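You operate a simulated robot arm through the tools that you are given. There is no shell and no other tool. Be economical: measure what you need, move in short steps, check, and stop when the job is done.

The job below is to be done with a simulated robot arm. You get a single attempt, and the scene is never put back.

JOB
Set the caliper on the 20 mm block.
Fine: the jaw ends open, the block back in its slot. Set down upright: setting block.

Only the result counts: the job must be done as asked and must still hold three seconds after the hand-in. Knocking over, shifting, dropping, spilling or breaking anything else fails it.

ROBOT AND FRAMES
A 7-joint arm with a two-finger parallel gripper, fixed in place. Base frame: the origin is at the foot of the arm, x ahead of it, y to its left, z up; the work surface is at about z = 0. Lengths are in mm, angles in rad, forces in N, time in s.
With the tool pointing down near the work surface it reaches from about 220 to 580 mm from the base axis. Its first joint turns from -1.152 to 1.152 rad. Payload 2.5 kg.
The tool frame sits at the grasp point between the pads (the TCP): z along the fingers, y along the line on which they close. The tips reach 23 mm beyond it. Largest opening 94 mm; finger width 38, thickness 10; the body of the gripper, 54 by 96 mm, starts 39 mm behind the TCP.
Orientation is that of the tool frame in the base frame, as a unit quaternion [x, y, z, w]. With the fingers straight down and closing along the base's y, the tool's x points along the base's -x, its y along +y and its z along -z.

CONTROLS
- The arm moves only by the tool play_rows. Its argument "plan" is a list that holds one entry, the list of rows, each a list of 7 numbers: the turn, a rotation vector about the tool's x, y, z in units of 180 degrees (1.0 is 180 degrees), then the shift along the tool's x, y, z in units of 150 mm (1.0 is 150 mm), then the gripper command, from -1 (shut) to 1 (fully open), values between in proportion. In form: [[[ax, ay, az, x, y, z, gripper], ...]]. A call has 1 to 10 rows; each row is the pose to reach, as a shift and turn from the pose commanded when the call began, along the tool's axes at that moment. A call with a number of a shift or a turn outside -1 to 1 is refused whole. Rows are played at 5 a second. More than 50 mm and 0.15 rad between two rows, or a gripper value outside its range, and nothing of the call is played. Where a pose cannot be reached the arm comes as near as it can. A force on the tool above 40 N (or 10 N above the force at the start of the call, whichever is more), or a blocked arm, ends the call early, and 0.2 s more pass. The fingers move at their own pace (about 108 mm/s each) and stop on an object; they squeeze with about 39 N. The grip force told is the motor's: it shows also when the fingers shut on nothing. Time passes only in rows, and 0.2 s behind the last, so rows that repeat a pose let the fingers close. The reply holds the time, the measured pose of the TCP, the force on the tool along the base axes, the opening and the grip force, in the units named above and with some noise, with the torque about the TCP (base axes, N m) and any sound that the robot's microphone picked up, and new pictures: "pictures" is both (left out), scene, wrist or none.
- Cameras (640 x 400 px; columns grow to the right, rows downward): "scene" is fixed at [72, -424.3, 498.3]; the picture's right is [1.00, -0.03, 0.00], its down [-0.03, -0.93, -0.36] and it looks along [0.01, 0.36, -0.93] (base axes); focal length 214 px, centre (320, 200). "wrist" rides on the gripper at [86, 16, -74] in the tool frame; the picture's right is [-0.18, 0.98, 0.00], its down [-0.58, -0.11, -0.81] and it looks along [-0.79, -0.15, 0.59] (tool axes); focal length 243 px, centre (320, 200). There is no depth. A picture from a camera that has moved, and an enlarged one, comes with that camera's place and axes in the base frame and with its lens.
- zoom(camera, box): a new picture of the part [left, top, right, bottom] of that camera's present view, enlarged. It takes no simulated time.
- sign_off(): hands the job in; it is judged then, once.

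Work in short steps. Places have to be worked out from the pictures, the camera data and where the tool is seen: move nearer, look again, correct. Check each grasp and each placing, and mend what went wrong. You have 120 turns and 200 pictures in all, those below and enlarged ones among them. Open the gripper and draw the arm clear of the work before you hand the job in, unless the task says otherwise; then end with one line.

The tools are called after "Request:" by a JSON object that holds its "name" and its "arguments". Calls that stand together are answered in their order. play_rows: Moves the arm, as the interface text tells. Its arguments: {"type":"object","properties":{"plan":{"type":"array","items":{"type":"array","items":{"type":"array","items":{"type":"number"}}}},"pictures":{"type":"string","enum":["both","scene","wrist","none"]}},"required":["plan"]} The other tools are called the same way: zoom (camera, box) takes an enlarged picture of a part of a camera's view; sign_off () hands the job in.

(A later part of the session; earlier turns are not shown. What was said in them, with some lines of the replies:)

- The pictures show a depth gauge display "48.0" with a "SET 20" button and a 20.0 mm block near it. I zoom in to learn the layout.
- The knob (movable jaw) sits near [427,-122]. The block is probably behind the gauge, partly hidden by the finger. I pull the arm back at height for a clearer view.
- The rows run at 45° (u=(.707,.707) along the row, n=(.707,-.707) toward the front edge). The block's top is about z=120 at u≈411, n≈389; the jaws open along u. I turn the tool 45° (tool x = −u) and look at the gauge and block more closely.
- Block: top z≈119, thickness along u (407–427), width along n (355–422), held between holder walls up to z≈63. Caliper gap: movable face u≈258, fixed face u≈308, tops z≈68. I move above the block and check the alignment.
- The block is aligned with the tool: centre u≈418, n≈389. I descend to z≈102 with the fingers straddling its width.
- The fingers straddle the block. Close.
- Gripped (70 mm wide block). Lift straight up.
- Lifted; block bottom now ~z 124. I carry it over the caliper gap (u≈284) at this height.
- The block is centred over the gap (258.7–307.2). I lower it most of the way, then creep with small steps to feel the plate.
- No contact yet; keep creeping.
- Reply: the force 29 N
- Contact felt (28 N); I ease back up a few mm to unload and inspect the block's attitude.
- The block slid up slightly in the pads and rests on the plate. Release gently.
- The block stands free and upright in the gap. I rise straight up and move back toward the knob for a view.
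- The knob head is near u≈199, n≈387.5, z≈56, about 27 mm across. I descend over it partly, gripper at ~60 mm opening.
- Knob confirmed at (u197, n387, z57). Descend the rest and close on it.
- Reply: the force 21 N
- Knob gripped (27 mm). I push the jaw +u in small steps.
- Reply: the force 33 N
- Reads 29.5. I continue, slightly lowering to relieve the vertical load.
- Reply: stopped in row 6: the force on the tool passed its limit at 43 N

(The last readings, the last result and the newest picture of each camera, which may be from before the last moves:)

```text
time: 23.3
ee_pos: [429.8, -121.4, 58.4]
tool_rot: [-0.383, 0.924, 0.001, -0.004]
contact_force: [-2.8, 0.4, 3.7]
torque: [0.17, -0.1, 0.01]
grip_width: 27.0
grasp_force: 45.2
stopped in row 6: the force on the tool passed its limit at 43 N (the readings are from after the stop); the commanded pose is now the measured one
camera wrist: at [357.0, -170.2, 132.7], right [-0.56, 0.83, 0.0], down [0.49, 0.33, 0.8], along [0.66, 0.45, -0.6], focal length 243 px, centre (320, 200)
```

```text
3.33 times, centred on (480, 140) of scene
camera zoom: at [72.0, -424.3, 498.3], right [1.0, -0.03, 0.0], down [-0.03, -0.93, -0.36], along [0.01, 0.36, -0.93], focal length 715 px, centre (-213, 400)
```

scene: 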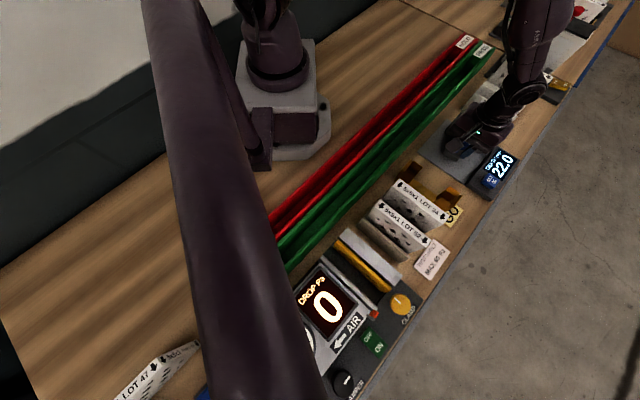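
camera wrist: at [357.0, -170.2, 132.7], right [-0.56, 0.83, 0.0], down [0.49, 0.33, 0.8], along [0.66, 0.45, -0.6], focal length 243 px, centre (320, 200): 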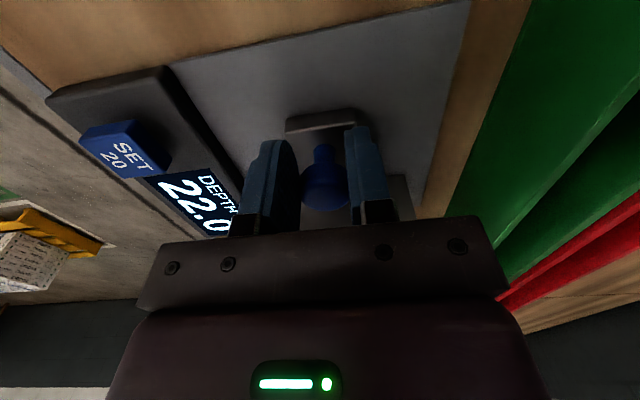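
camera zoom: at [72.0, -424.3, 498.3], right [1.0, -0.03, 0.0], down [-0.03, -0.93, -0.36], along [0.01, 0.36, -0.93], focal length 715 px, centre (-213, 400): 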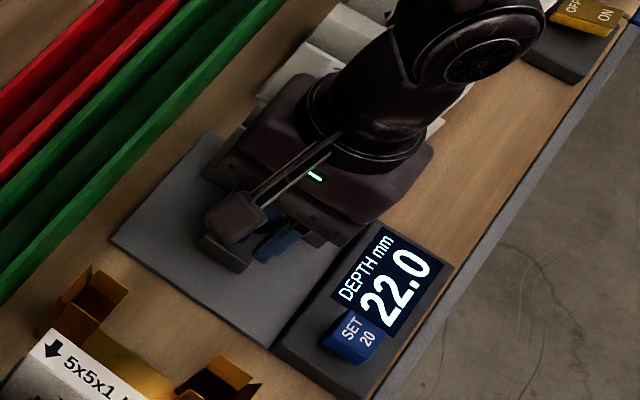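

It stopped at 43 N with 22.0 shown — either the jaw is home on the block with a gauge offset, or not fully closed. I push again a little to see whether the reading changes.

Request:
{"name": "play_rows", "arguments": {"plan": [[[0, 0, 0, -0.005, 0, 0, -0.8], [0, 0, 0, -0.01, 0, 0, -0.8], [0, 0, 0, -0.015, 0, 0, -0.8], [0, 0, 0, -0.02, 0, 0, -0.8], [0, 0, 0, -0.025, 0, 0, -0.8], [0, 0, 0, -0.03, 0, 0, -0.8]]]}}

Request:
{"name": "zoom", "arguments": {"camera": "scene", "box": [420, 80, 540, 200]}}

```text
time: 24.7
ee_pos: [430.1, -120.9, 58.4]
tool_rot: [-0.381, 0.925, 0.002, -0.008]
contact_force: [-28.0, -15.6, 20.1]
torque: [0.03, 0.22, 0.21]
grip_width: 27.2
grasp_force: 44.6
camera wrist: at [358.3, -169.0, 132.8], right [-0.56, 0.83, 0.01], down [0.5, 0.34, 0.8], along [0.66, 0.45, -0.6], focal length 243 px, centre (320, 200)
```

scene: 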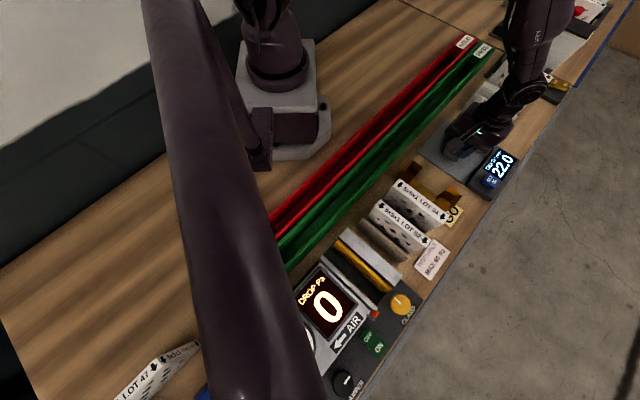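
wrist: 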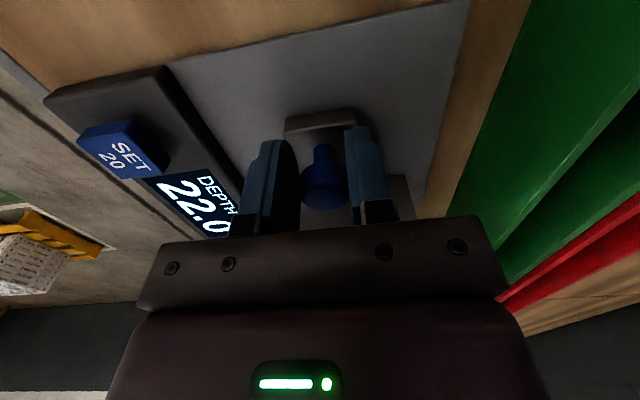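

```text
3.33 times, centred on (480, 140) of scene
camera zoom: at [71.9, -424.3, 498.3], right [1.0, -0.03, 0.0], down [-0.03, -0.93, -0.36], along [0.01, 0.36, -0.93], focal length 715 px, centre (-213, 400)
```

zoom: 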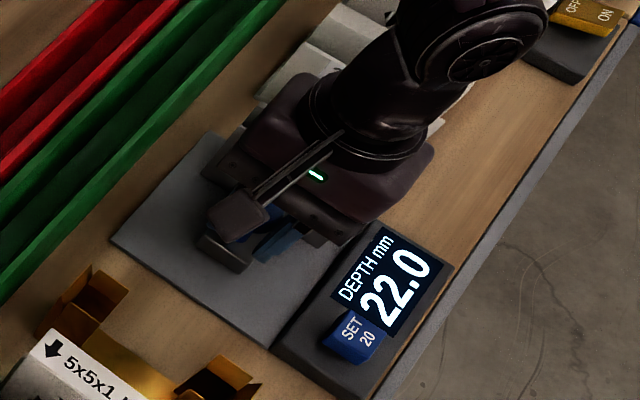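

The jaw is hard against the block at 22.0 (gauge is 2 mm off, hence the SET). I relax the push, release the knob, and rise to check the block and jaws.

Request:
{"name": "play_rows", "arguments": {"plan": [[[0, 0, 0, -0.015, 0, 0, -0.8], [0, 0, 0, -0.002, 0, 0, -0.8], [0, 0, 0, 0, 0, 0, -0.2], [0, 0, 0, 0, 0, 0, 0.27], [0, 0, 0, 0, 0, -0.15, 0.27], [0, 0, 0, 0, 0, -0.3, 0.27], [0, 0, 0, 0.2, 0, -0.5, 0.27], [0, 0, 0, 0.4, 0, -0.7, 0.27], [0, 0, 0, 0.4, 0, -0.8, 0.27], [0, 0, 0, 0.4, 0, -0.8, 0.27]]]}}

Request:
{"name": "zoom", "arguments": {"camera": "scene", "box": [420, 80, 540, 200]}}

Request:
{"name": "zoom", "arguments": {"camera": "wrist", "box": [180, 0, 440, 220]}}

```text
time: 26.9
ee_pos: [392.0, -159.8, 176.3]
tool_rot: [-0.382, 0.924, 0.002, -0.003]
contact_force: [0.4, -0.4, 0.1]
torque: [0.0, -0.03, 0.0]
grip_width: 59.8
grasp_force: 0.0
camera wrist: at [318.4, -208.8, 251.0], right [-0.56, 0.83, 0.0], down [0.49, 0.33, 0.8], along [0.66, 0.45, -0.6], focal length 243 px, centre (320, 200)
```

scene: 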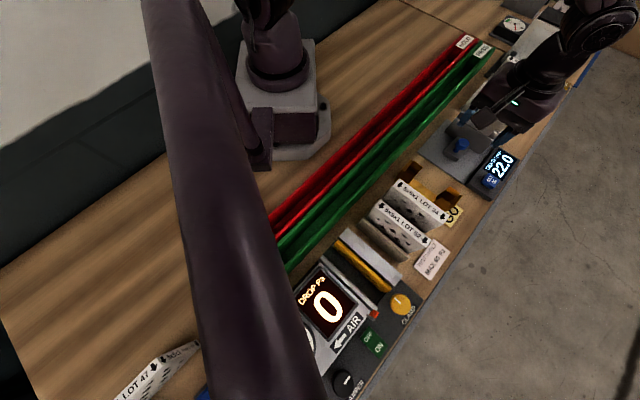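
wrist: 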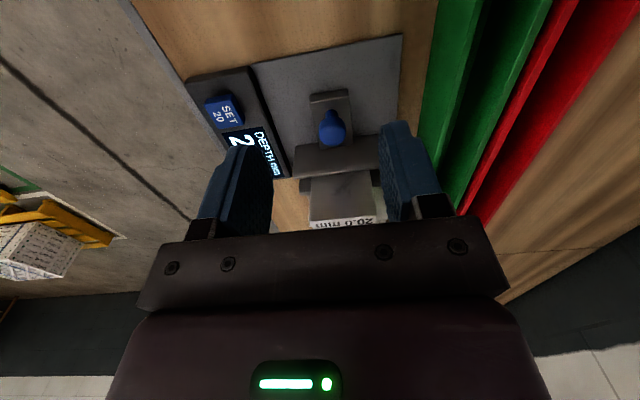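

```text
3.33 times, centred on (480, 140) of scene
camera zoom: at [71.9, -424.3, 498.3], right [1.0, -0.03, 0.0], down [-0.03, -0.93, -0.36], along [0.01, 0.36, -0.93], focal length 715 px, centre (-213, 400)
```

zoom: 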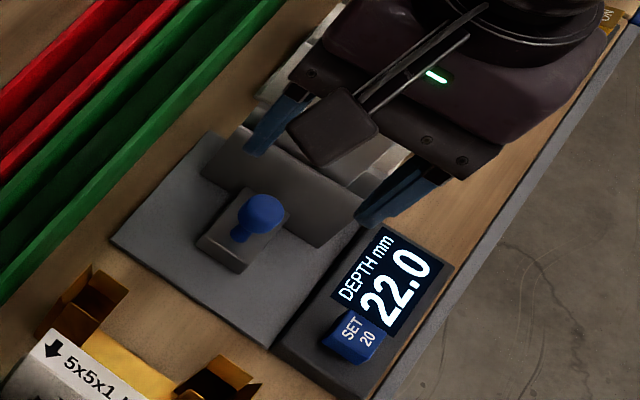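

```text
1.82 times, centred on (310, 110) of wrist
camera zoom: at [318.4, -208.8, 251.0], right [-0.56, 0.83, 0.0], down [0.49, 0.33, 0.8], along [0.66, 0.45, -0.6], focal length 441 px, centre (338, 364)
```

zoom: 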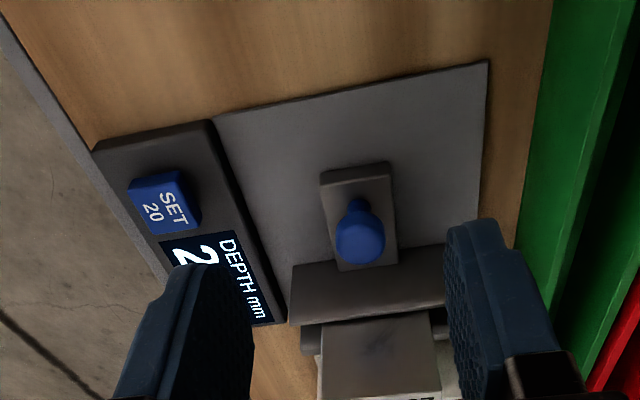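

The block is flush between the jaws, and the reading holds at 22.0. SET button top is at about (u206, n497, z27). I close the fingers and move above it.

Request:
{"name": "play_rows", "arguments": {"plan": [[[0, 0, 0, -0.08, -0.2, 0, -1], [0, 0, 0, -0.17, -0.4, 0, -1], [0, 0, 0, -0.253, -0.6, 0, -1], [0, 0, 0, -0.253, -0.713, 0.2, -1], [0, 0, 0, -0.253, -0.713, 0.45, -1], [0, 0, 0, -0.253, -0.713, 0.6, -1], [0, 0, 0, -0.253, -0.713, 0.6, -1]]]}}

Request:
{"name": "zoom", "arguments": {"camera": "scene", "box": [420, 80, 540, 200]}}

Request:
{"name": "zoom", "arguments": {"camera": "wrist", "box": [200, 0, 440, 240]}}

```text
time: 28.5
ee_pos: [492.4, -207.5, 86.8]
tool_rot: [-0.382, 0.924, 0.001, -0.003]
contact_force: [-0.3, -0.5, 0.8]
torque: [0.04, -0.01, 0.0]
grip_width: 0.0
grasp_force: 38.7
camera wrist: at [420.3, -257.8, 161.2], right [-0.56, 0.83, 0.0], down [0.49, 0.34, 0.8], along [0.66, 0.45, -0.6], focal length 243 px, centre (320, 200)
```

scene: 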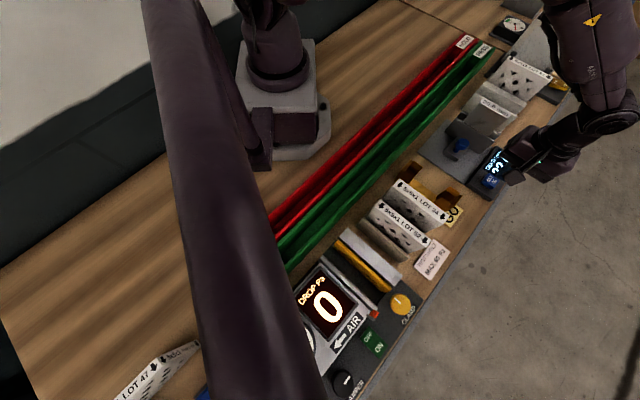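
wrist: 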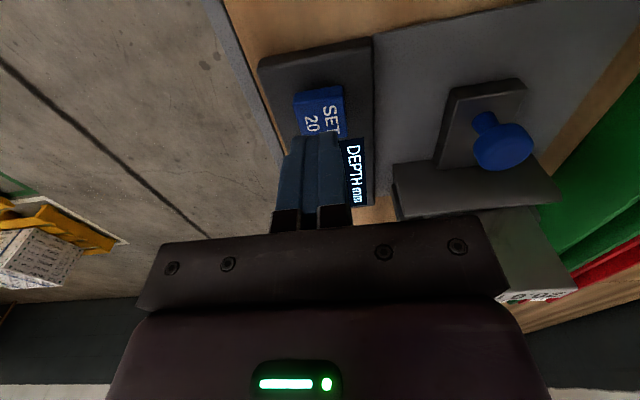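

```text
3.33 times, centred on (480, 140) of scene
camera zoom: at [72.0, -424.3, 498.3], right [1.0, -0.03, 0.0], down [-0.03, -0.93, -0.36], along [0.01, 0.36, -0.93], focal length 715 px, centre (-213, 400)
```

zoom: 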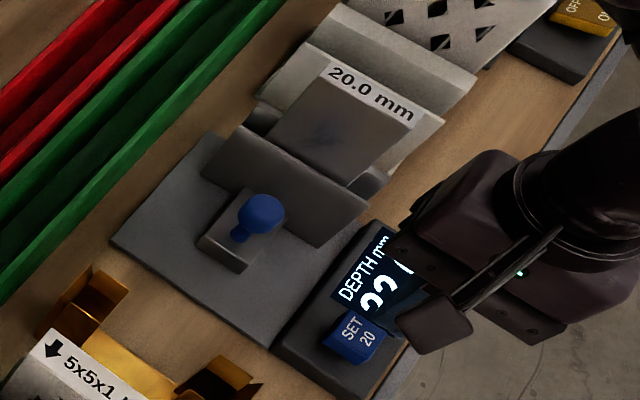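

```text
1.67 times, centred on (320, 120) of wrist
camera zoom: at [420.3, -257.8, 161.2], right [-0.56, 0.83, 0.0], down [0.49, 0.34, 0.8], along [0.66, 0.45, -0.6], focal length 404 px, centre (320, 333)
```

zoom: 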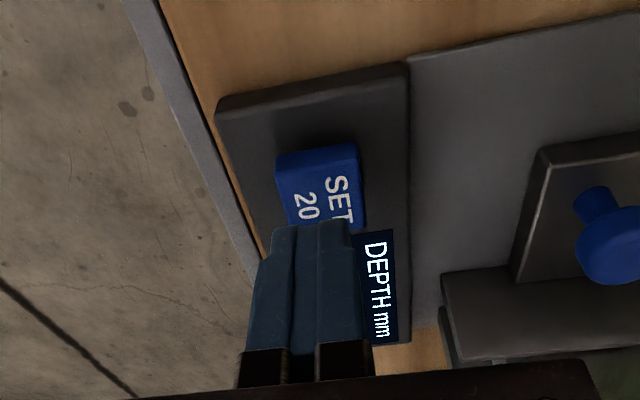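

Fingers are above the button. I press down in small steps.

Request:
{"name": "play_rows", "arguments": {"plan": [[[0, 0, 0, -0.02, 0, 0.1, -1], [0, 0, 0, -0.02, 0, 0.19, -1], [0, 0, 0, -0.02, 0, 0.22, -1], [0, 0, 0, -0.02, 0, 0.24, -1], [0, 0, 0, -0.02, 0, 0.26, -1], [0, 0, 0, -0.02, 0, 0.275, -1], [0, 0, 0, -0.02, 0, 0.29, -1]]]}}

Request:
{"name": "zoom", "arguments": {"camera": "wrist", "box": [200, 0, 440, 240]}}

```text
time: 30.1
ee_pos: [496.0, -207.8, 45.9]
tool_rot: [-0.383, 0.924, -0.002, -0.002]
contact_force: [-10.0, -0.9, 37.2]
torque: [0.07, 0.1, 0.06]
grip_width: 0.1
grasp_force: 38.9
heard: click
camera wrist: at [422.8, -256.7, 121.2], right [-0.56, 0.83, 0.0], down [0.49, 0.34, 0.8], along [0.66, 0.45, -0.6], focal length 243 px, centre (320, 200)
```

scene: 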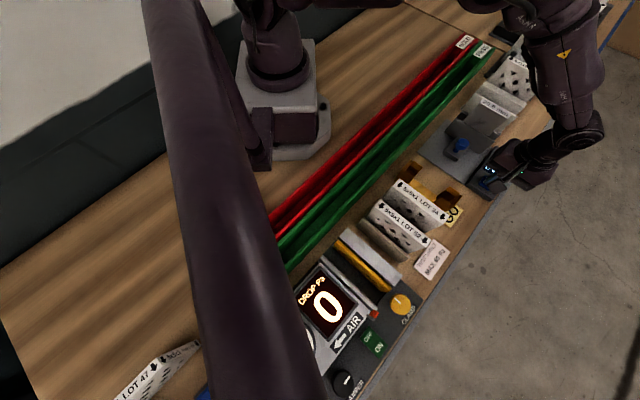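
wrist: 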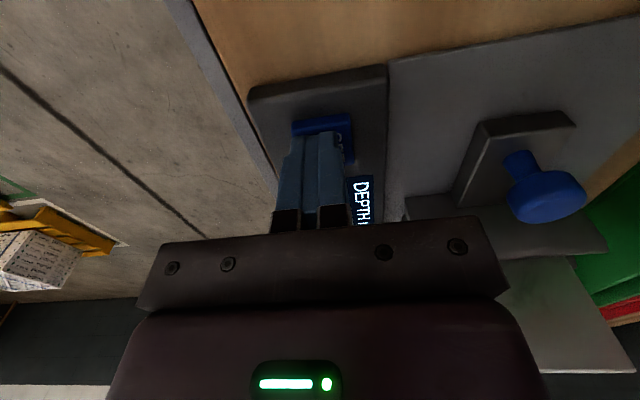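

```text
1.67 times, centred on (320, 120) of wrist
camera zoom: at [422.8, -256.7, 121.2], right [-0.56, 0.83, 0.0], down [0.49, 0.34, 0.8], along [0.66, 0.45, -0.6], focal length 404 px, centre (320, 333)
```

zoom: 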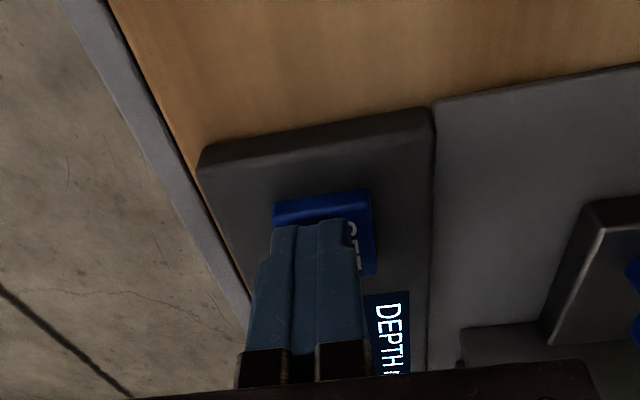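

Click heard. I lift off and check the reading.

Request:
{"name": "play_rows", "arguments": {"plan": [[[0, 0, 0, 0, 0, -0.1, -1], [0, 0, 0, 0, 0, -0.3, -1], [0, 0, 0, 0, 0, -0.5, -1], [0, 0, 0, 0, 0.15, -0.7, -1], [0, 0, 0, 0.1, 0.4, -0.87, 0.27], [0, 0, 0, 0.2, 0.6, -0.87, 0.27], [0, 0, 0, 0.27, 0.7, -0.87, 0.27], [0, 0, 0, 0.27, 0.7, -0.87, 0.27]]]}}

Request:
{"name": "zoom", "arguments": {"camera": "scene", "box": [420, 80, 540, 200]}}

```text
time: 31.9
ee_pos: [390.4, -160.2, 173.6]
tool_rot: [-0.383, 0.924, 0.001, -0.003]
contact_force: [-0.3, -0.3, 0.1]
torque: [0.01, 0.0, -0.01]
grip_width: 59.6
grasp_force: 0.1
camera wrist: at [319.1, -209.6, 248.4], right [-0.56, 0.83, 0.0], down [0.49, 0.33, 0.8], along [0.66, 0.45, -0.6], focal length 243 px, centre (320, 200)
```

scene: 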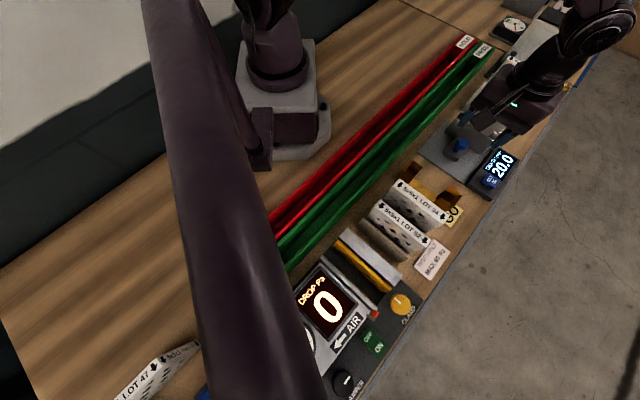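
wrist: 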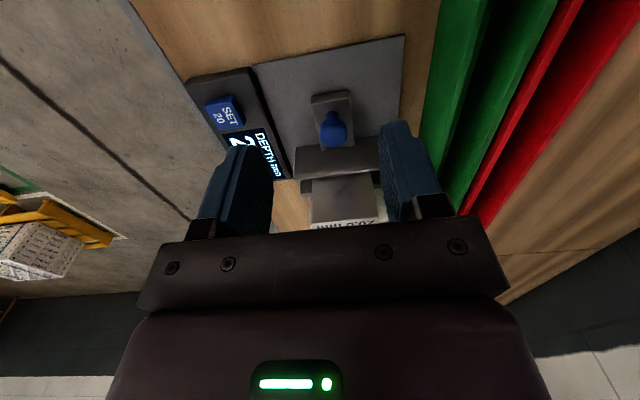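

```text
3.33 times, centred on (480, 140) of scene
camera zoom: at [71.9, -424.3, 498.3], right [1.0, -0.03, 0.0], down [-0.03, -0.93, -0.36], along [0.01, 0.36, -0.93], focal length 715 px, centre (-213, 400)
```

zoom: 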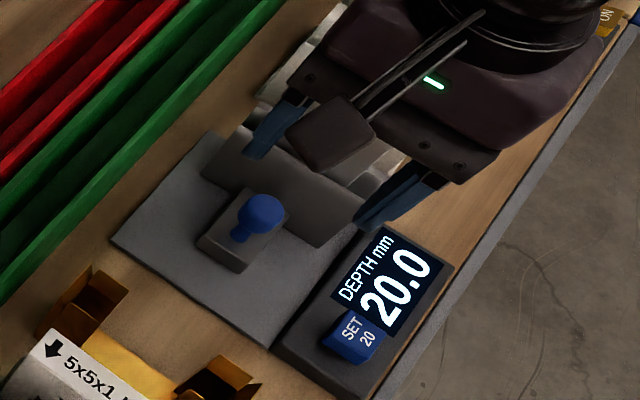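

The reading is now 20.0. Next I grip the knob again to open the jaw.

Request:
{"name": "play_rows", "arguments": {"plan": [[[0, 0, 0, -0.2, 0.01, 0, 0.27], [0, 0, 0, -0.373, 0.01, 0.1, 0.27], [0, 0, 0, -0.373, 0.01, 0.3, 0.27], [0, 0, 0, -0.373, 0.01, 0.5, 0.27], [0, 0, 0, -0.373, 0.01, 0.65, 0.27], [0, 0, 0, -0.373, 0.01, 0.78, 0.27], [0, 0, 0, -0.373, 0.01, 0.78, 0.0], [0, 0, 0, -0.373, 0.01, 0.78, -0.4], [0, 0, 0, -0.373, 0.01, 0.78, -0.8], [0, 0, 0, -0.373, 0.01, 0.78, -0.8]]], "pictures": "wrist"}}

```text
time: 34.1
ee_pos: [431.0, -120.1, 56.0]
tool_rot: [-0.382, 0.924, 0.001, -0.005]
contact_force: [0.5, 0.7, -3.9]
torque: [0.07, -0.08, 0.04]
grip_width: 27.0
grasp_force: 45.3
camera wrist: at [357.5, -169.7, 131.6], right [-0.56, 0.83, 0.0], down [0.49, 0.33, 0.8], along [0.66, 0.45, -0.6], focal length 243 px, centre (320, 200)
```

wrist: 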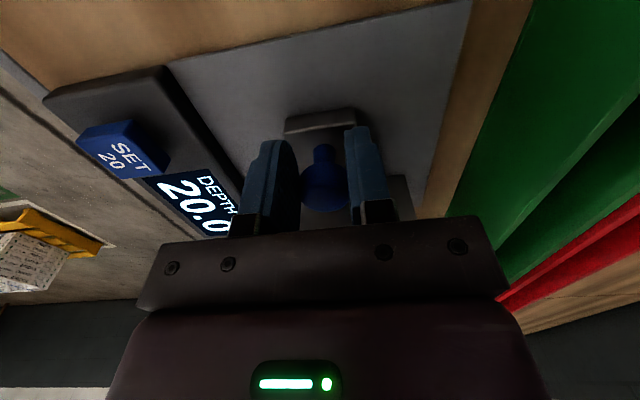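

Gripped with low side load. Pull the jaw back ~27 mm.

Request:
{"name": "play_rows", "arguments": {"plan": [[[0, 0, 0, 0.025, 0, 0, -0.8], [0, 0, 0, 0.055, 0, 0, -0.8], [0, 0, 0, 0.085, 0, 0, -0.8], [0, 0, 0, 0.115, 0, 0, -0.8], [0, 0, 0, 0.145, 0, 0, -0.8], [0, 0, 0, 0.17, 0, 0, -0.8], [0, 0, 0, 0.18, 0, 0, -0.8]]]}}

Request:
{"name": "zoom", "arguments": {"camera": "scene", "box": [420, 80, 540, 200]}}

```text
time: 35.7
ee_pos: [412.7, -139.3, 56.6]
tool_rot: [-0.384, 0.923, 0.003, -0.002]
contact_force: [8.4, 4.4, -21.4]
torque: [-0.66, 0.66, -0.04]
grip_width: 27.1
grasp_force: 44.9
camera wrist: at [339.0, -188.4, 131.5], right [-0.57, 0.82, 0.0], down [0.49, 0.33, 0.8], along [0.66, 0.46, -0.6], focal length 243 px, centre (320, 200)
```

scene: 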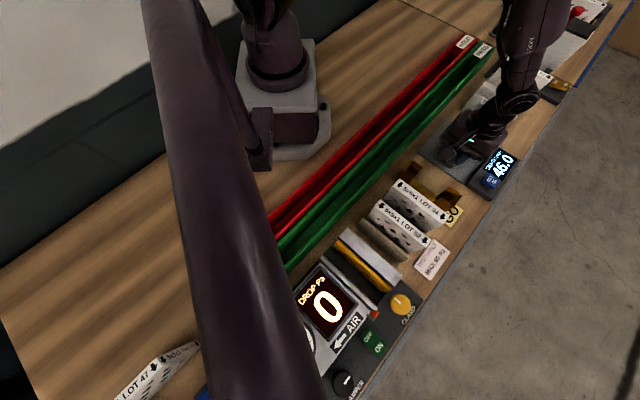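
wrist: 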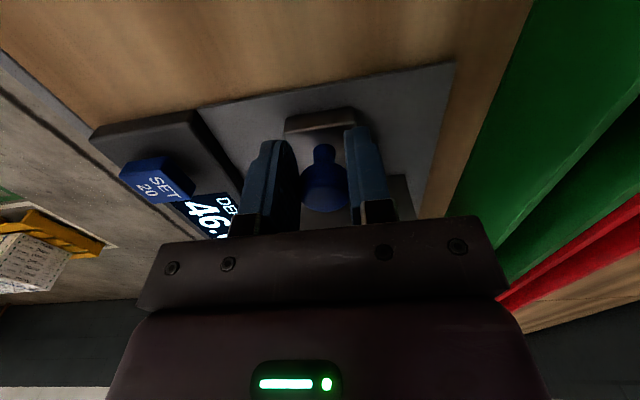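

```text
3.33 times, centred on (480, 140) of scene
camera zoom: at [72.1, -424.3, 498.2], right [1.0, -0.03, 0.0], down [-0.03, -0.93, -0.36], along [0.01, 0.36, -0.93], focal length 715 px, centre (-213, 400)
```

zoom: 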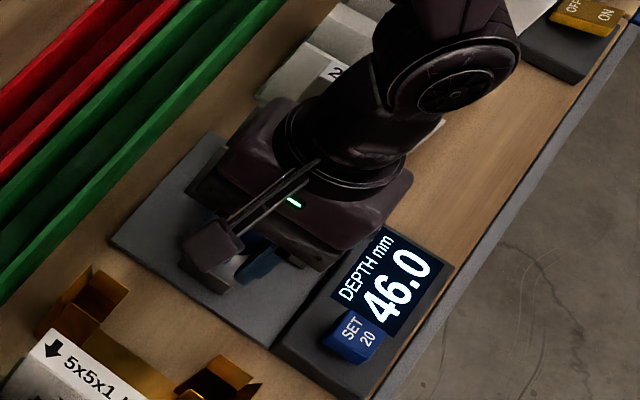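

Jaw fully open (46.0, the same place as the start). Release, rise, and look at the block.

Request:
{"name": "play_rows", "arguments": {"plan": [[[0, 0, 0, -0.005, 0, 0.003, -0.4], [0, 0, 0, -0.005, 0, 0.003, 0.27], [0, 0, 0, -0.005, 0, 0.003, 0.27], [0, 0, 0, 0, 0, -0.2, 0.27], [0, 0, 0, 0, 0, -0.5, 0.27], [0, 0, 0, 0.1, 0, -0.8, 1], [0, 0, 0, 0.2, 0, -0.98, 1], [0, 0, 0, 0.2, 0, -0.98, 1]]]}}

Request:
{"name": "zoom", "arguments": {"camera": "scene", "box": [420, 80, 540, 200]}}

Request:
{"name": "zoom", "arguments": {"camera": "wrist", "box": [220, 20, 420, 220]}}

```text
time: 37.5
ee_pos: [392.0, -164.3, 207.9]
tool_rot: [-0.382, 0.924, 0.001, -0.004]
contact_force: [0.6, -0.1, 1.1]
torque: [0.02, -0.04, 0.01]
grip_width: 94.1
grasp_force: 0.0
camera wrist: at [318.9, -213.9, 282.1], right [-0.56, 0.83, 0.0], down [0.49, 0.33, 0.8], along [0.66, 0.45, -0.6], focal length 243 px, centre (320, 200)
```

scene: 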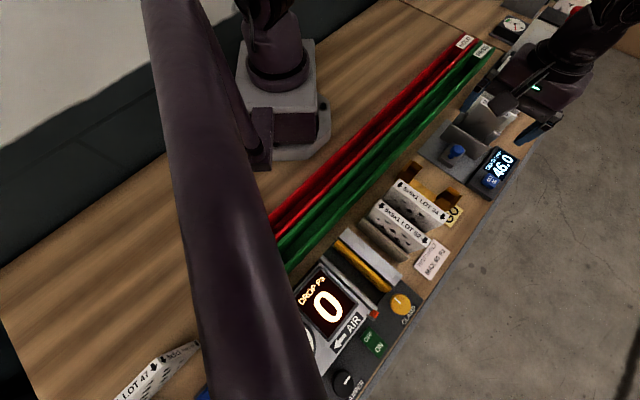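
wrist: 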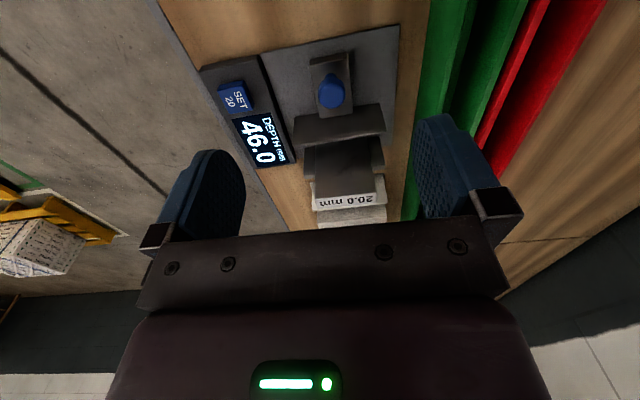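

```text
3.33 times, centred on (480, 140) of scene
camera zoom: at [71.9, -424.3, 498.3], right [1.0, -0.03, 0.0], down [-0.03, -0.93, -0.36], along [0.01, 0.36, -0.93], focal length 715 px, centre (-213, 400)
```

zoom: 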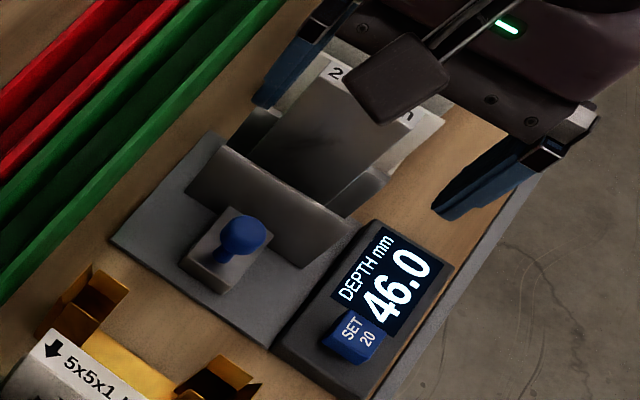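

```text
2.00 times, centred on (320, 120) of wrist
camera zoom: at [318.9, -213.9, 282.1], right [-0.56, 0.83, 0.0], down [0.49, 0.33, 0.8], along [0.66, 0.45, -0.6], focal length 485 px, centre (320, 360)
```

zoom: 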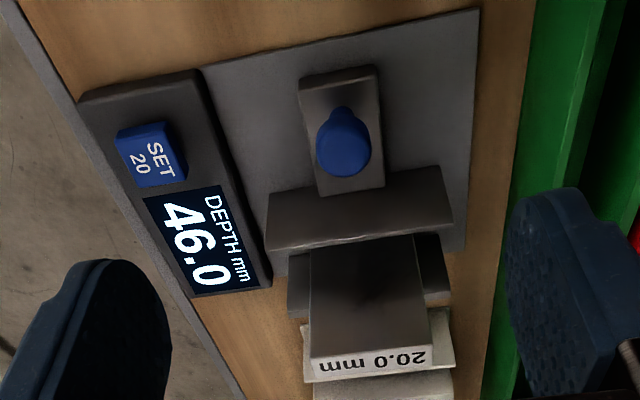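

The block stands upright against the fixed jaw. I move above it to the same relative viewpoint I used over the slot, to measure its offset precisely (also undoing a 0.4° tool tilt).

Request:
{"name": "play_rows", "arguments": {"plan": [[[0, 0, 0, -0.2, 0.015, 0, 1], [0.0014, -0.0018, 0, -0.4, 0.015, 0.05, 1], [0.0014, -0.0018, 0, -0.65, 0.015, 0.1, 1], [0.0014, -0.0018, 0, -0.87, 0.015, 0.119, 1], [0.0014, -0.0018, 0, -0.87, 0.015, 0.119, 1], [0.0014, -0.0018, 0, -0.87, 0.015, 0.119, 1]]]}}

Request:
{"name": "zoom", "arguments": {"camera": "wrist", "box": [240, 60, 400, 160]}}

```text
time: 38.9
ee_pos: [481.6, -68.7, 189.4]
tool_rot: [-0.383, 0.924, 0.0, -0.001]
contact_force: [0.2, -0.5, 0.2]
torque: [0.0, 0.02, 0.01]
grip_width: 93.9
grasp_force: 0.1
camera wrist: at [409.6, -118.2, 262.7], right [-0.56, 0.83, 0.0], down [0.49, 0.33, 0.81], along [0.66, 0.46, -0.59], focal length 243 px, centre (320, 200)
```

scene: 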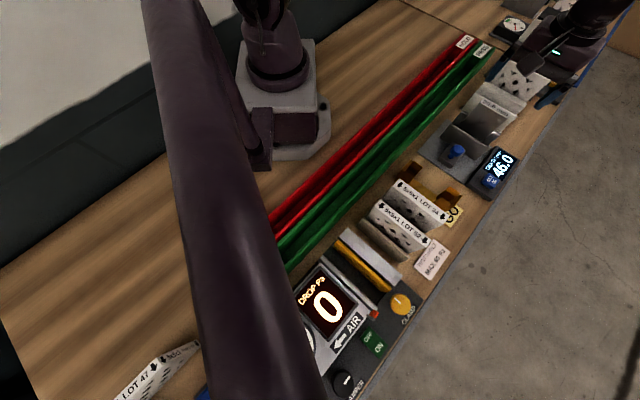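
wrist: 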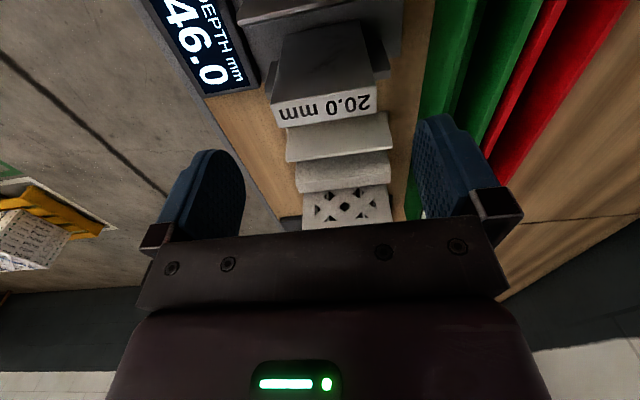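

```text
4.00 times, centred on (320, 110) of wrist
camera zoom: at [409.6, -118.2, 262.7], right [-0.56, 0.83, 0.0], down [0.49, 0.33, 0.81], along [0.66, 0.46, -0.59], focal length 970 px, centre (320, 560)
```

zoom: 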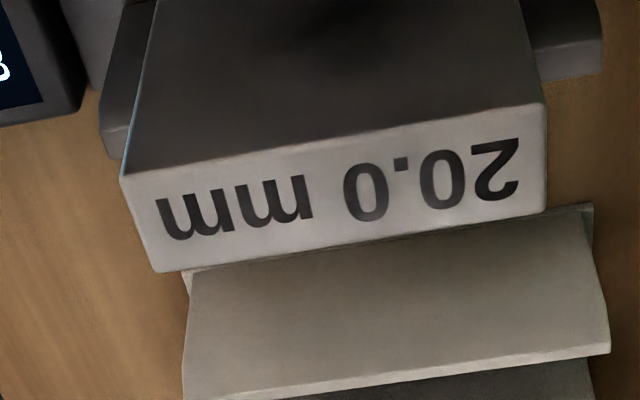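

The block is at about u 298, n 388. I descend to z≈102 at the same relative offset as the first grasp and close.

Request:
{"name": "play_rows", "arguments": {"plan": [[[0, 0, 0, -0.037, 0.008, 0.15, 1], [0, 0, 0, -0.037, 0.008, 0.3, 1], [0, 0, 0, -0.037, 0.008, 0.45, 1], [0, 0, 0, -0.037, 0.008, 0.57, 1], [0, 0, 0, -0.037, 0.008, 0.57, 1], [0, 0, 0, -0.037, 0.008, 0.57, 0.7], [0, 0, 0, -0.037, 0.008, 0.57, 0.5], [0, 0, 0, -0.037, 0.008, 0.57, -1], [0, 0, 0, -0.037, 0.008, 0.57, -1]]]}}

```text
time: 40.9
ee_pos: [485.0, -62.5, 100.8]
tool_rot: [-0.383, 0.924, 0.0, 0.001]
contact_force: [1.6, -1.0, 0.6]
torque: [-0.01, 0.02, 0.01]
grip_width: 70.1
grasp_force: 38.9
camera wrist: at [412.7, -112.5, 174.9], right [-0.56, 0.83, 0.0], down [0.49, 0.33, 0.81], along [0.67, 0.46, -0.59], focal length 243 px, centre (320, 200)
```

scene: 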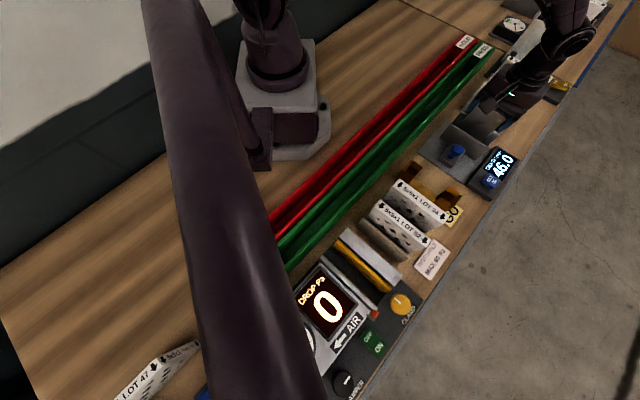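
wrist: 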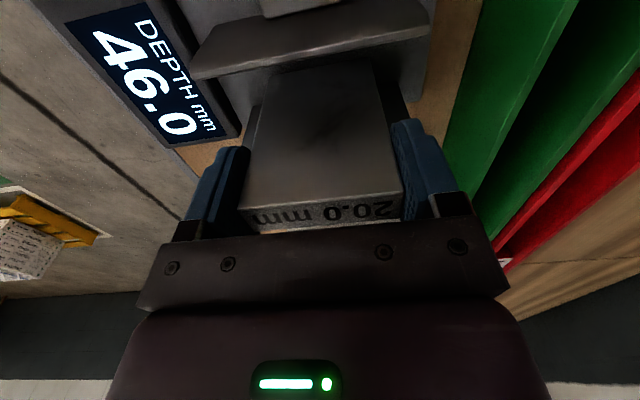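

Gripped the same way as before. Lift straight up.

Request:
{"name": "play_rows", "arguments": {"plan": [[[0, 0, 0, 0.012, 0, -0.03, -1], [0, 0, 0, 0.012, 0, -0.15, -1], [0, 0, 0, 0.012, 0, -0.3, -1], [0, 0, 0, 0.012, 0, -0.45, -1], [0, 0, 0, 0.012, 0, -0.6, -1], [0, 0, 0, 0.012, 0, -0.7, -1], [0, 0, 0, 0.012, 0, -0.7, -1]]], "pictures": "wrist"}}

Request:
{"name": "zoom", "arguments": {"camera": "wrist", "box": [220, 0, 420, 240]}}

```text
time: 42.5
ee_pos: [483.7, -62.5, 205.2]
tool_rot: [-0.382, 0.924, 0.0, 0.0]
contact_force: [-0.6, -0.8, -4.6]
torque: [0.02, 0.0, 0.0]
grip_width: 69.9
grasp_force: 39.0
camera wrist: at [411.3, -112.1, 280.1], right [-0.56, 0.83, 0.0], down [0.49, 0.33, 0.81], along [0.66, 0.46, -0.59], focal length 243 px, centre (320, 200)
```

wrist: 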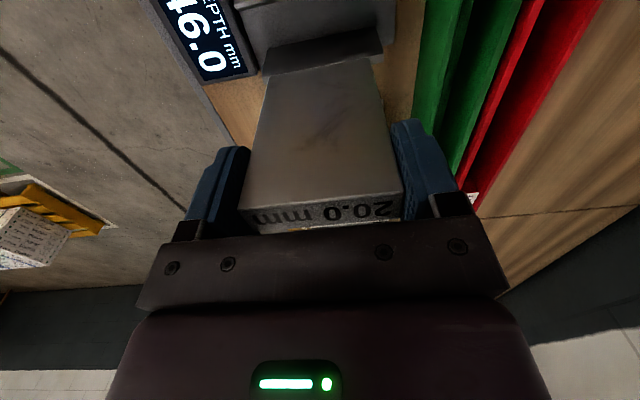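

```text
1.67 times, centred on (320, 120) of wrist
camera zoom: at [411.3, -112.1, 280.1], right [-0.56, 0.83, 0.0], down [0.49, 0.33, 0.81], along [0.66, 0.46, -0.59], focal length 404 px, centre (320, 333)
```

zoom: 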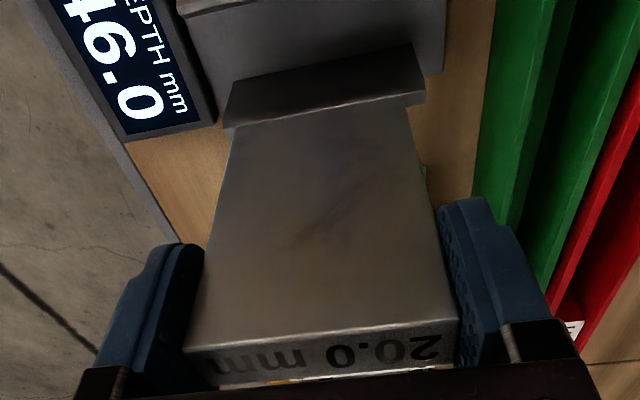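

Held upright. I carry it back above the slot at the original grasp coordinates.

Request:
{"name": "play_rows", "arguments": {"plan": [[[0, 0, 0, -0.12, -0.015, 0, -1], [0, 0, 0, -0.3, -0.015, 0, -1], [0, 0, 0, -0.5, -0.015, 0, -1], [0, 0, 0, -0.68, -0.015, 0, -1], [0, 0, 0, -0.78, -0.015, 0, -1], [0, 0, 0, -0.808, -0.015, 0, -1], [0, 0, 0, -0.808, -0.015, 0, -1], [0, 0, 0, -0.808, -0.015, 0, -1]]]}}

Request:
{"name": "zoom", "arguments": {"camera": "wrist", "box": [220, 0, 420, 125]}}

Request:
{"name": "zoom", "arguments": {"camera": "scene", "box": [450, 40, 570, 140]}}

```text
time: 44.3
ee_pos: [572.5, 20.8, 207.6]
tool_rot: [-0.382, 0.924, 0.0, -0.001]
contact_force: [-1.0, 0.5, -3.4]
torque: [-0.04, -0.01, 0.01]
grip_width: 70.1
grasp_force: 39.1
camera wrist: at [499.2, -28.6, 281.4], right [-0.56, 0.83, 0.0], down [0.49, 0.33, 0.81], along [0.66, 0.46, -0.59], focal length 243 px, centre (320, 200)
```

scene: 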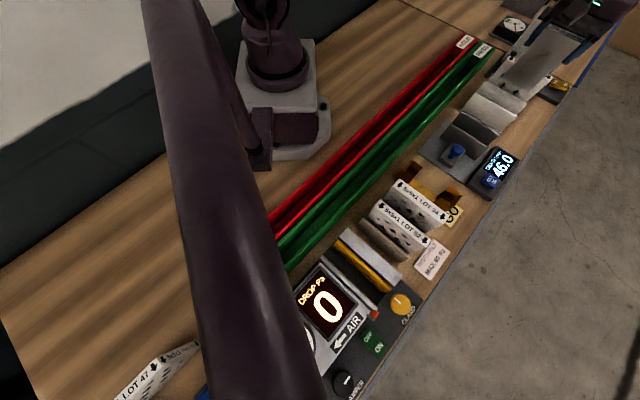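
wrist: 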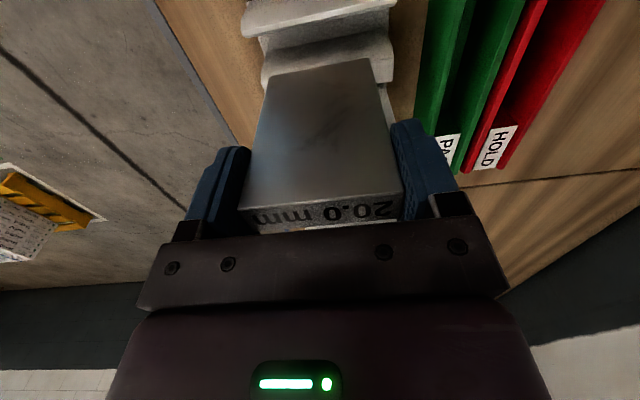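

```text
3.20 times, centred on (320, 62) of wrist
camera zoom: at [499.2, -28.6, 281.4], right [-0.56, 0.83, 0.0], down [0.49, 0.33, 0.81], along [0.66, 0.46, -0.59], focal length 776 px, centre (320, 640)
```

zoom: 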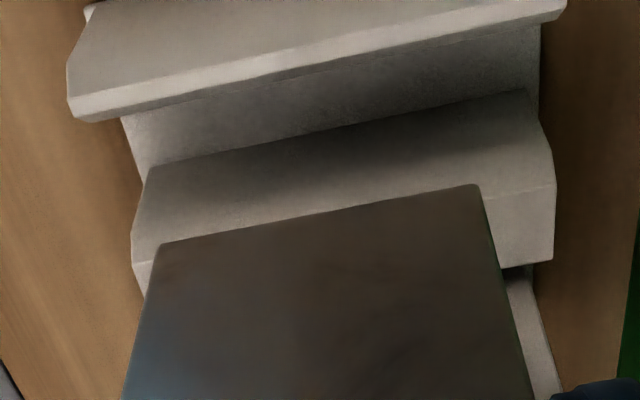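

```text
4.00 times, centred on (510, 90) of scene
camera zoom: at [72.0, -424.3, 498.3], right [1.0, -0.03, 0.0], down [-0.03, -0.93, -0.36], along [0.01, 0.36, -0.93], focal length 858 px, centre (-440, 640)
```

zoom: 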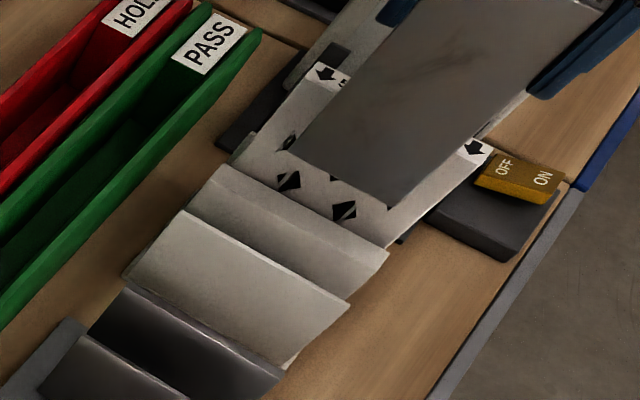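

The slot is 36 mm wide (u 400–436), leaving ~8 mm either side. I lower the block most of the way.

Request:
{"name": "play_rows", "arguments": {"plan": [[[0, 0, 0, 0, 0, 0.12, -1], [0, 0, 0, 0, 0, 0.26, -1], [0, 0, 0, 0, 0, 0.4, -1], [0, 0, 0, 0, 0, 0.52, -1], [0, 0, 0, 0, 0, 0.62, -1], [0, 0, 0, 0, 0, 0.66, -1], [0, 0, 0, 0, 0, 0.66, -1]]]}}

```text
time: 45.9
ee_pos: [572.2, 21.0, 104.8]
tool_rot: [-0.382, 0.924, 0.0, 0.0]
contact_force: [-0.6, 0.6, -4.5]
torque: [0.0, -0.03, 0.01]
grip_width: 70.0
grasp_force: 39.0
camera wrist: at [497.9, -28.7, 179.8], right [-0.56, 0.83, 0.0], down [0.49, 0.33, 0.81], along [0.66, 0.46, -0.59], focal length 243 px, centre (320, 200)
```

scene: 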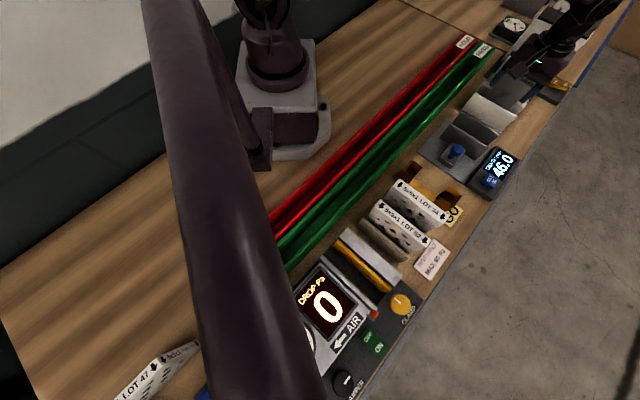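
wrist: 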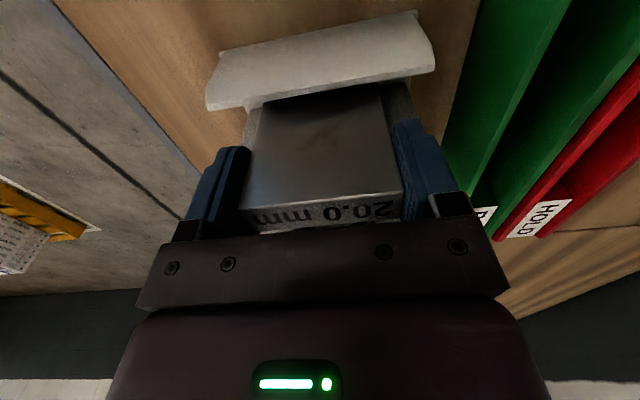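

Request:
{"name": "play_rows", "arguments": {"plan": [[[0, 0, 0, 0, 0, 0.007, -1], [0, 0, 0, 0, 0, 0.014, -1], [0, 0, 0, 0, 0, 0.021, -1], [0, 0, 0, 0, 0, 0.028, -1], [0, 0, 0, 0, 0, 0.035, -1], [0, 0, 0, 0, 0, 0.039, -1], [0, 0, 0, 0, 0, 0.039, -1]]], "pictures": "wrist"}}

```text
time: 47.5
ee_pos: [571.5, 20.0, 101.2]
tool_rot: [-0.383, 0.924, 0.0, 0.0]
contact_force: [0.6, -0.2, -4.0]
torque: [-0.01, 0.0, 0.0]
grip_width: 70.1
grasp_force: 39.4
camera wrist: at [498.2, -28.9, 176.0], right [-0.56, 0.83, 0.0], down [0.49, 0.33, 0.81], along [0.66, 0.46, -0.59], focal length 243 px, centre (320, 200)
```

wrist: 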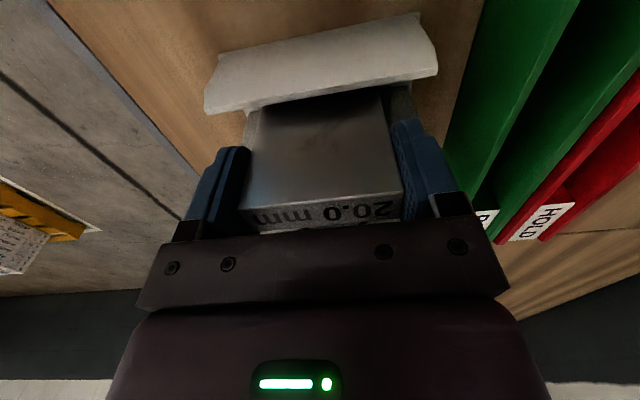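

Not touching yet; a few more 1 mm steps.

Request:
{"name": "play_rows", "arguments": {"plan": [[[0, 0, 0, 0, 0, 0.006, -1], [0, 0, 0, 0, 0, 0.012, -1], [0, 0, 0, 0, 0, 0.012, -1]]], "pictures": "none"}}

```text
time: 48.3
ee_pos: [573.2, 21.2, 101.2]
tool_rot: [-0.383, 0.924, -0.001, 0.001]
contact_force: [-9.1, -1.9, 19.5]
torque: [-0.11, 0.94, 0.05]
grip_width: 69.8
grasp_force: 38.8
```

Contact with the slot floor. Unload by ~1 mm and release gently.

Request:
{"name": "play_rows", "arguments": {"plan": [[[0, 0, 0, 0, 0, -0.006, -1], [0, 0, 0, 0, 0, -0.006, 0.52], [0, 0, 0, 0, 0, -0.006, 0.6], [0, 0, 0, 0, 0, -0.006, 0.8], [0, 0, 0, 0, 0, -0.006, 1], [0, 0, 0, 0, 0, -0.006, 1]]], "pictures": "wrist"}}

```text
time: 49.7
ee_pos: [571.8, 20.8, 99.6]
tool_rot: [-0.383, 0.924, 0.0, 0.0]
contact_force: [1.0, 0.7, 0.5]
torque: [0.02, 0.02, 0.01]
grip_width: 94.0
grasp_force: 0.0
camera wrist: at [498.2, -28.6, 174.3], right [-0.56, 0.83, 0.0], down [0.49, 0.33, 0.81], along [0.67, 0.46, -0.59], focal length 243 px, centre (320, 200)
```

wrist: 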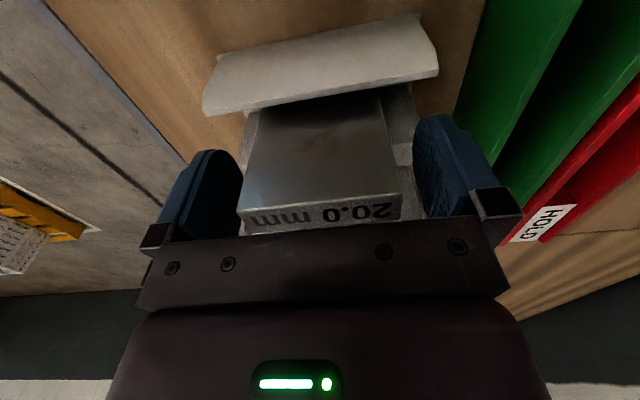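

Block is released and upright. I raise the arm clear and back, then check everything.

Request:
{"name": "play_rows", "arguments": {"plan": [[[0, 0, 0, 0, 0, -0.15, 1], [0, 0, 0, 0, 0, -0.35, 1], [0, 0, 0, 0, 0, -0.6, 1], [0, 0, 0, 0, 0, -0.8, 1], [0, 0, 0, 0.25, 0.1, -0.9, 1], [0, 0, 0, 0.5, 0.3, -0.95, 1], [0, 0, 0, 0.75, 0.5, -0.95, 1], [0, 0, 0, 0.9, 0.7, -0.95, 1], [0, 0, 0, 0.9, 0.7, -0.95, 1]]]}}

Request:
{"name": "zoom", "arguments": {"camera": "scene", "box": [420, 40, 580, 200]}}

Request:
{"name": "zoom", "arguments": {"camera": "wrist", "box": [180, 0, 440, 240]}}

```text
time: 51.7
ee_pos: [405.5, -2.6, 243.9]
tool_rot: [-0.382, 0.924, 0.001, 0.0]
contact_force: [0.4, -0.8, 0.2]
torque: [0.01, -0.04, -0.05]
grip_width: 93.8
grasp_force: 0.0
camera wrist: at [331.5, -50.9, 317.5], right [-0.56, 0.83, 0.0], down [0.49, 0.33, 0.81], along [0.67, 0.46, -0.59], focal length 243 px, centre (320, 200)
```

scene: 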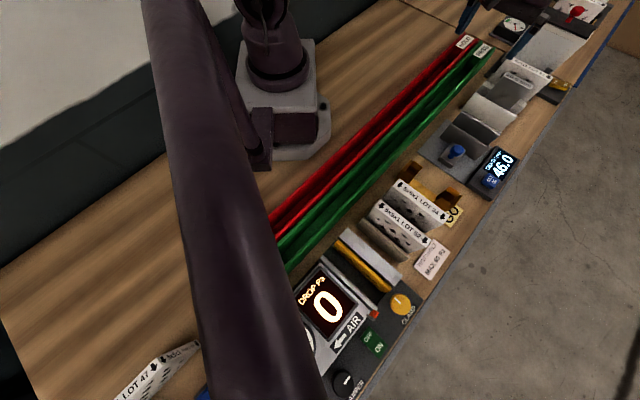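
wrist: 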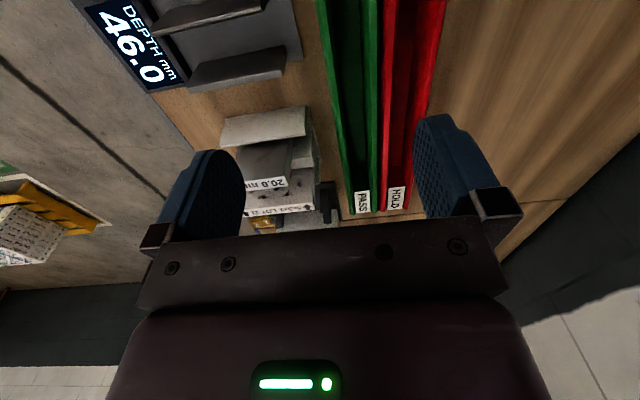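

```text
2.50 times, centred on (500, 120) of scene
camera zoom: at [71.9, -424.3, 498.3], right [1.0, -0.03, 0.0], down [-0.03, -0.93, -0.36], along [0.01, 0.36, -0.93], focal length 536 px, centre (-130, 400)
```

zoom: 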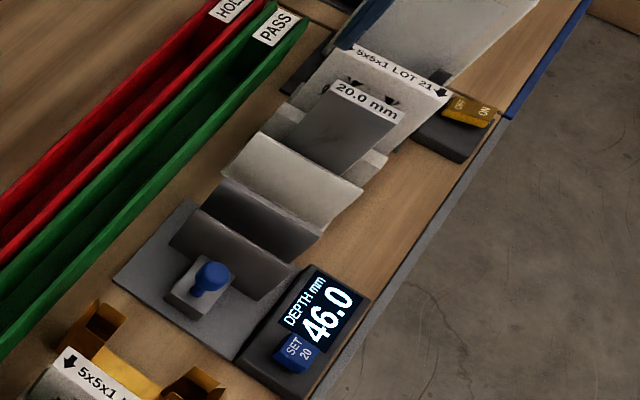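

```text
1.67 times, centred on (310, 120) of wrist
camera zoom: at [331.5, -50.9, 317.5], right [-0.56, 0.83, 0.0], down [0.49, 0.33, 0.81], along [0.67, 0.46, -0.59], focal length 404 px, centre (337, 333)
```

zoom: 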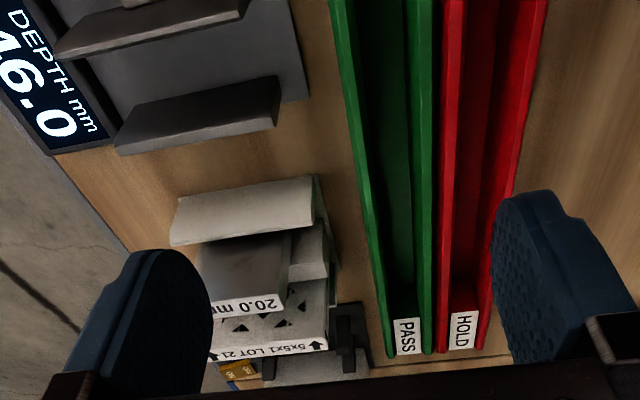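

The block stands upright in its slot, the jaw is open at 46.0 after the set to 20.0, and the arm is clear with the gripper open.

Request:
{"name": "sign_off", "arguments": {}}

```text
The job is handed in.
```

The caliper is set on the 20 mm block: closed on the block it read 22.0, and after I pressed SET 20 it read 20.0. The jaw is open again (now reading 46.0), the block is upright back in its slot, and the job is handed in.
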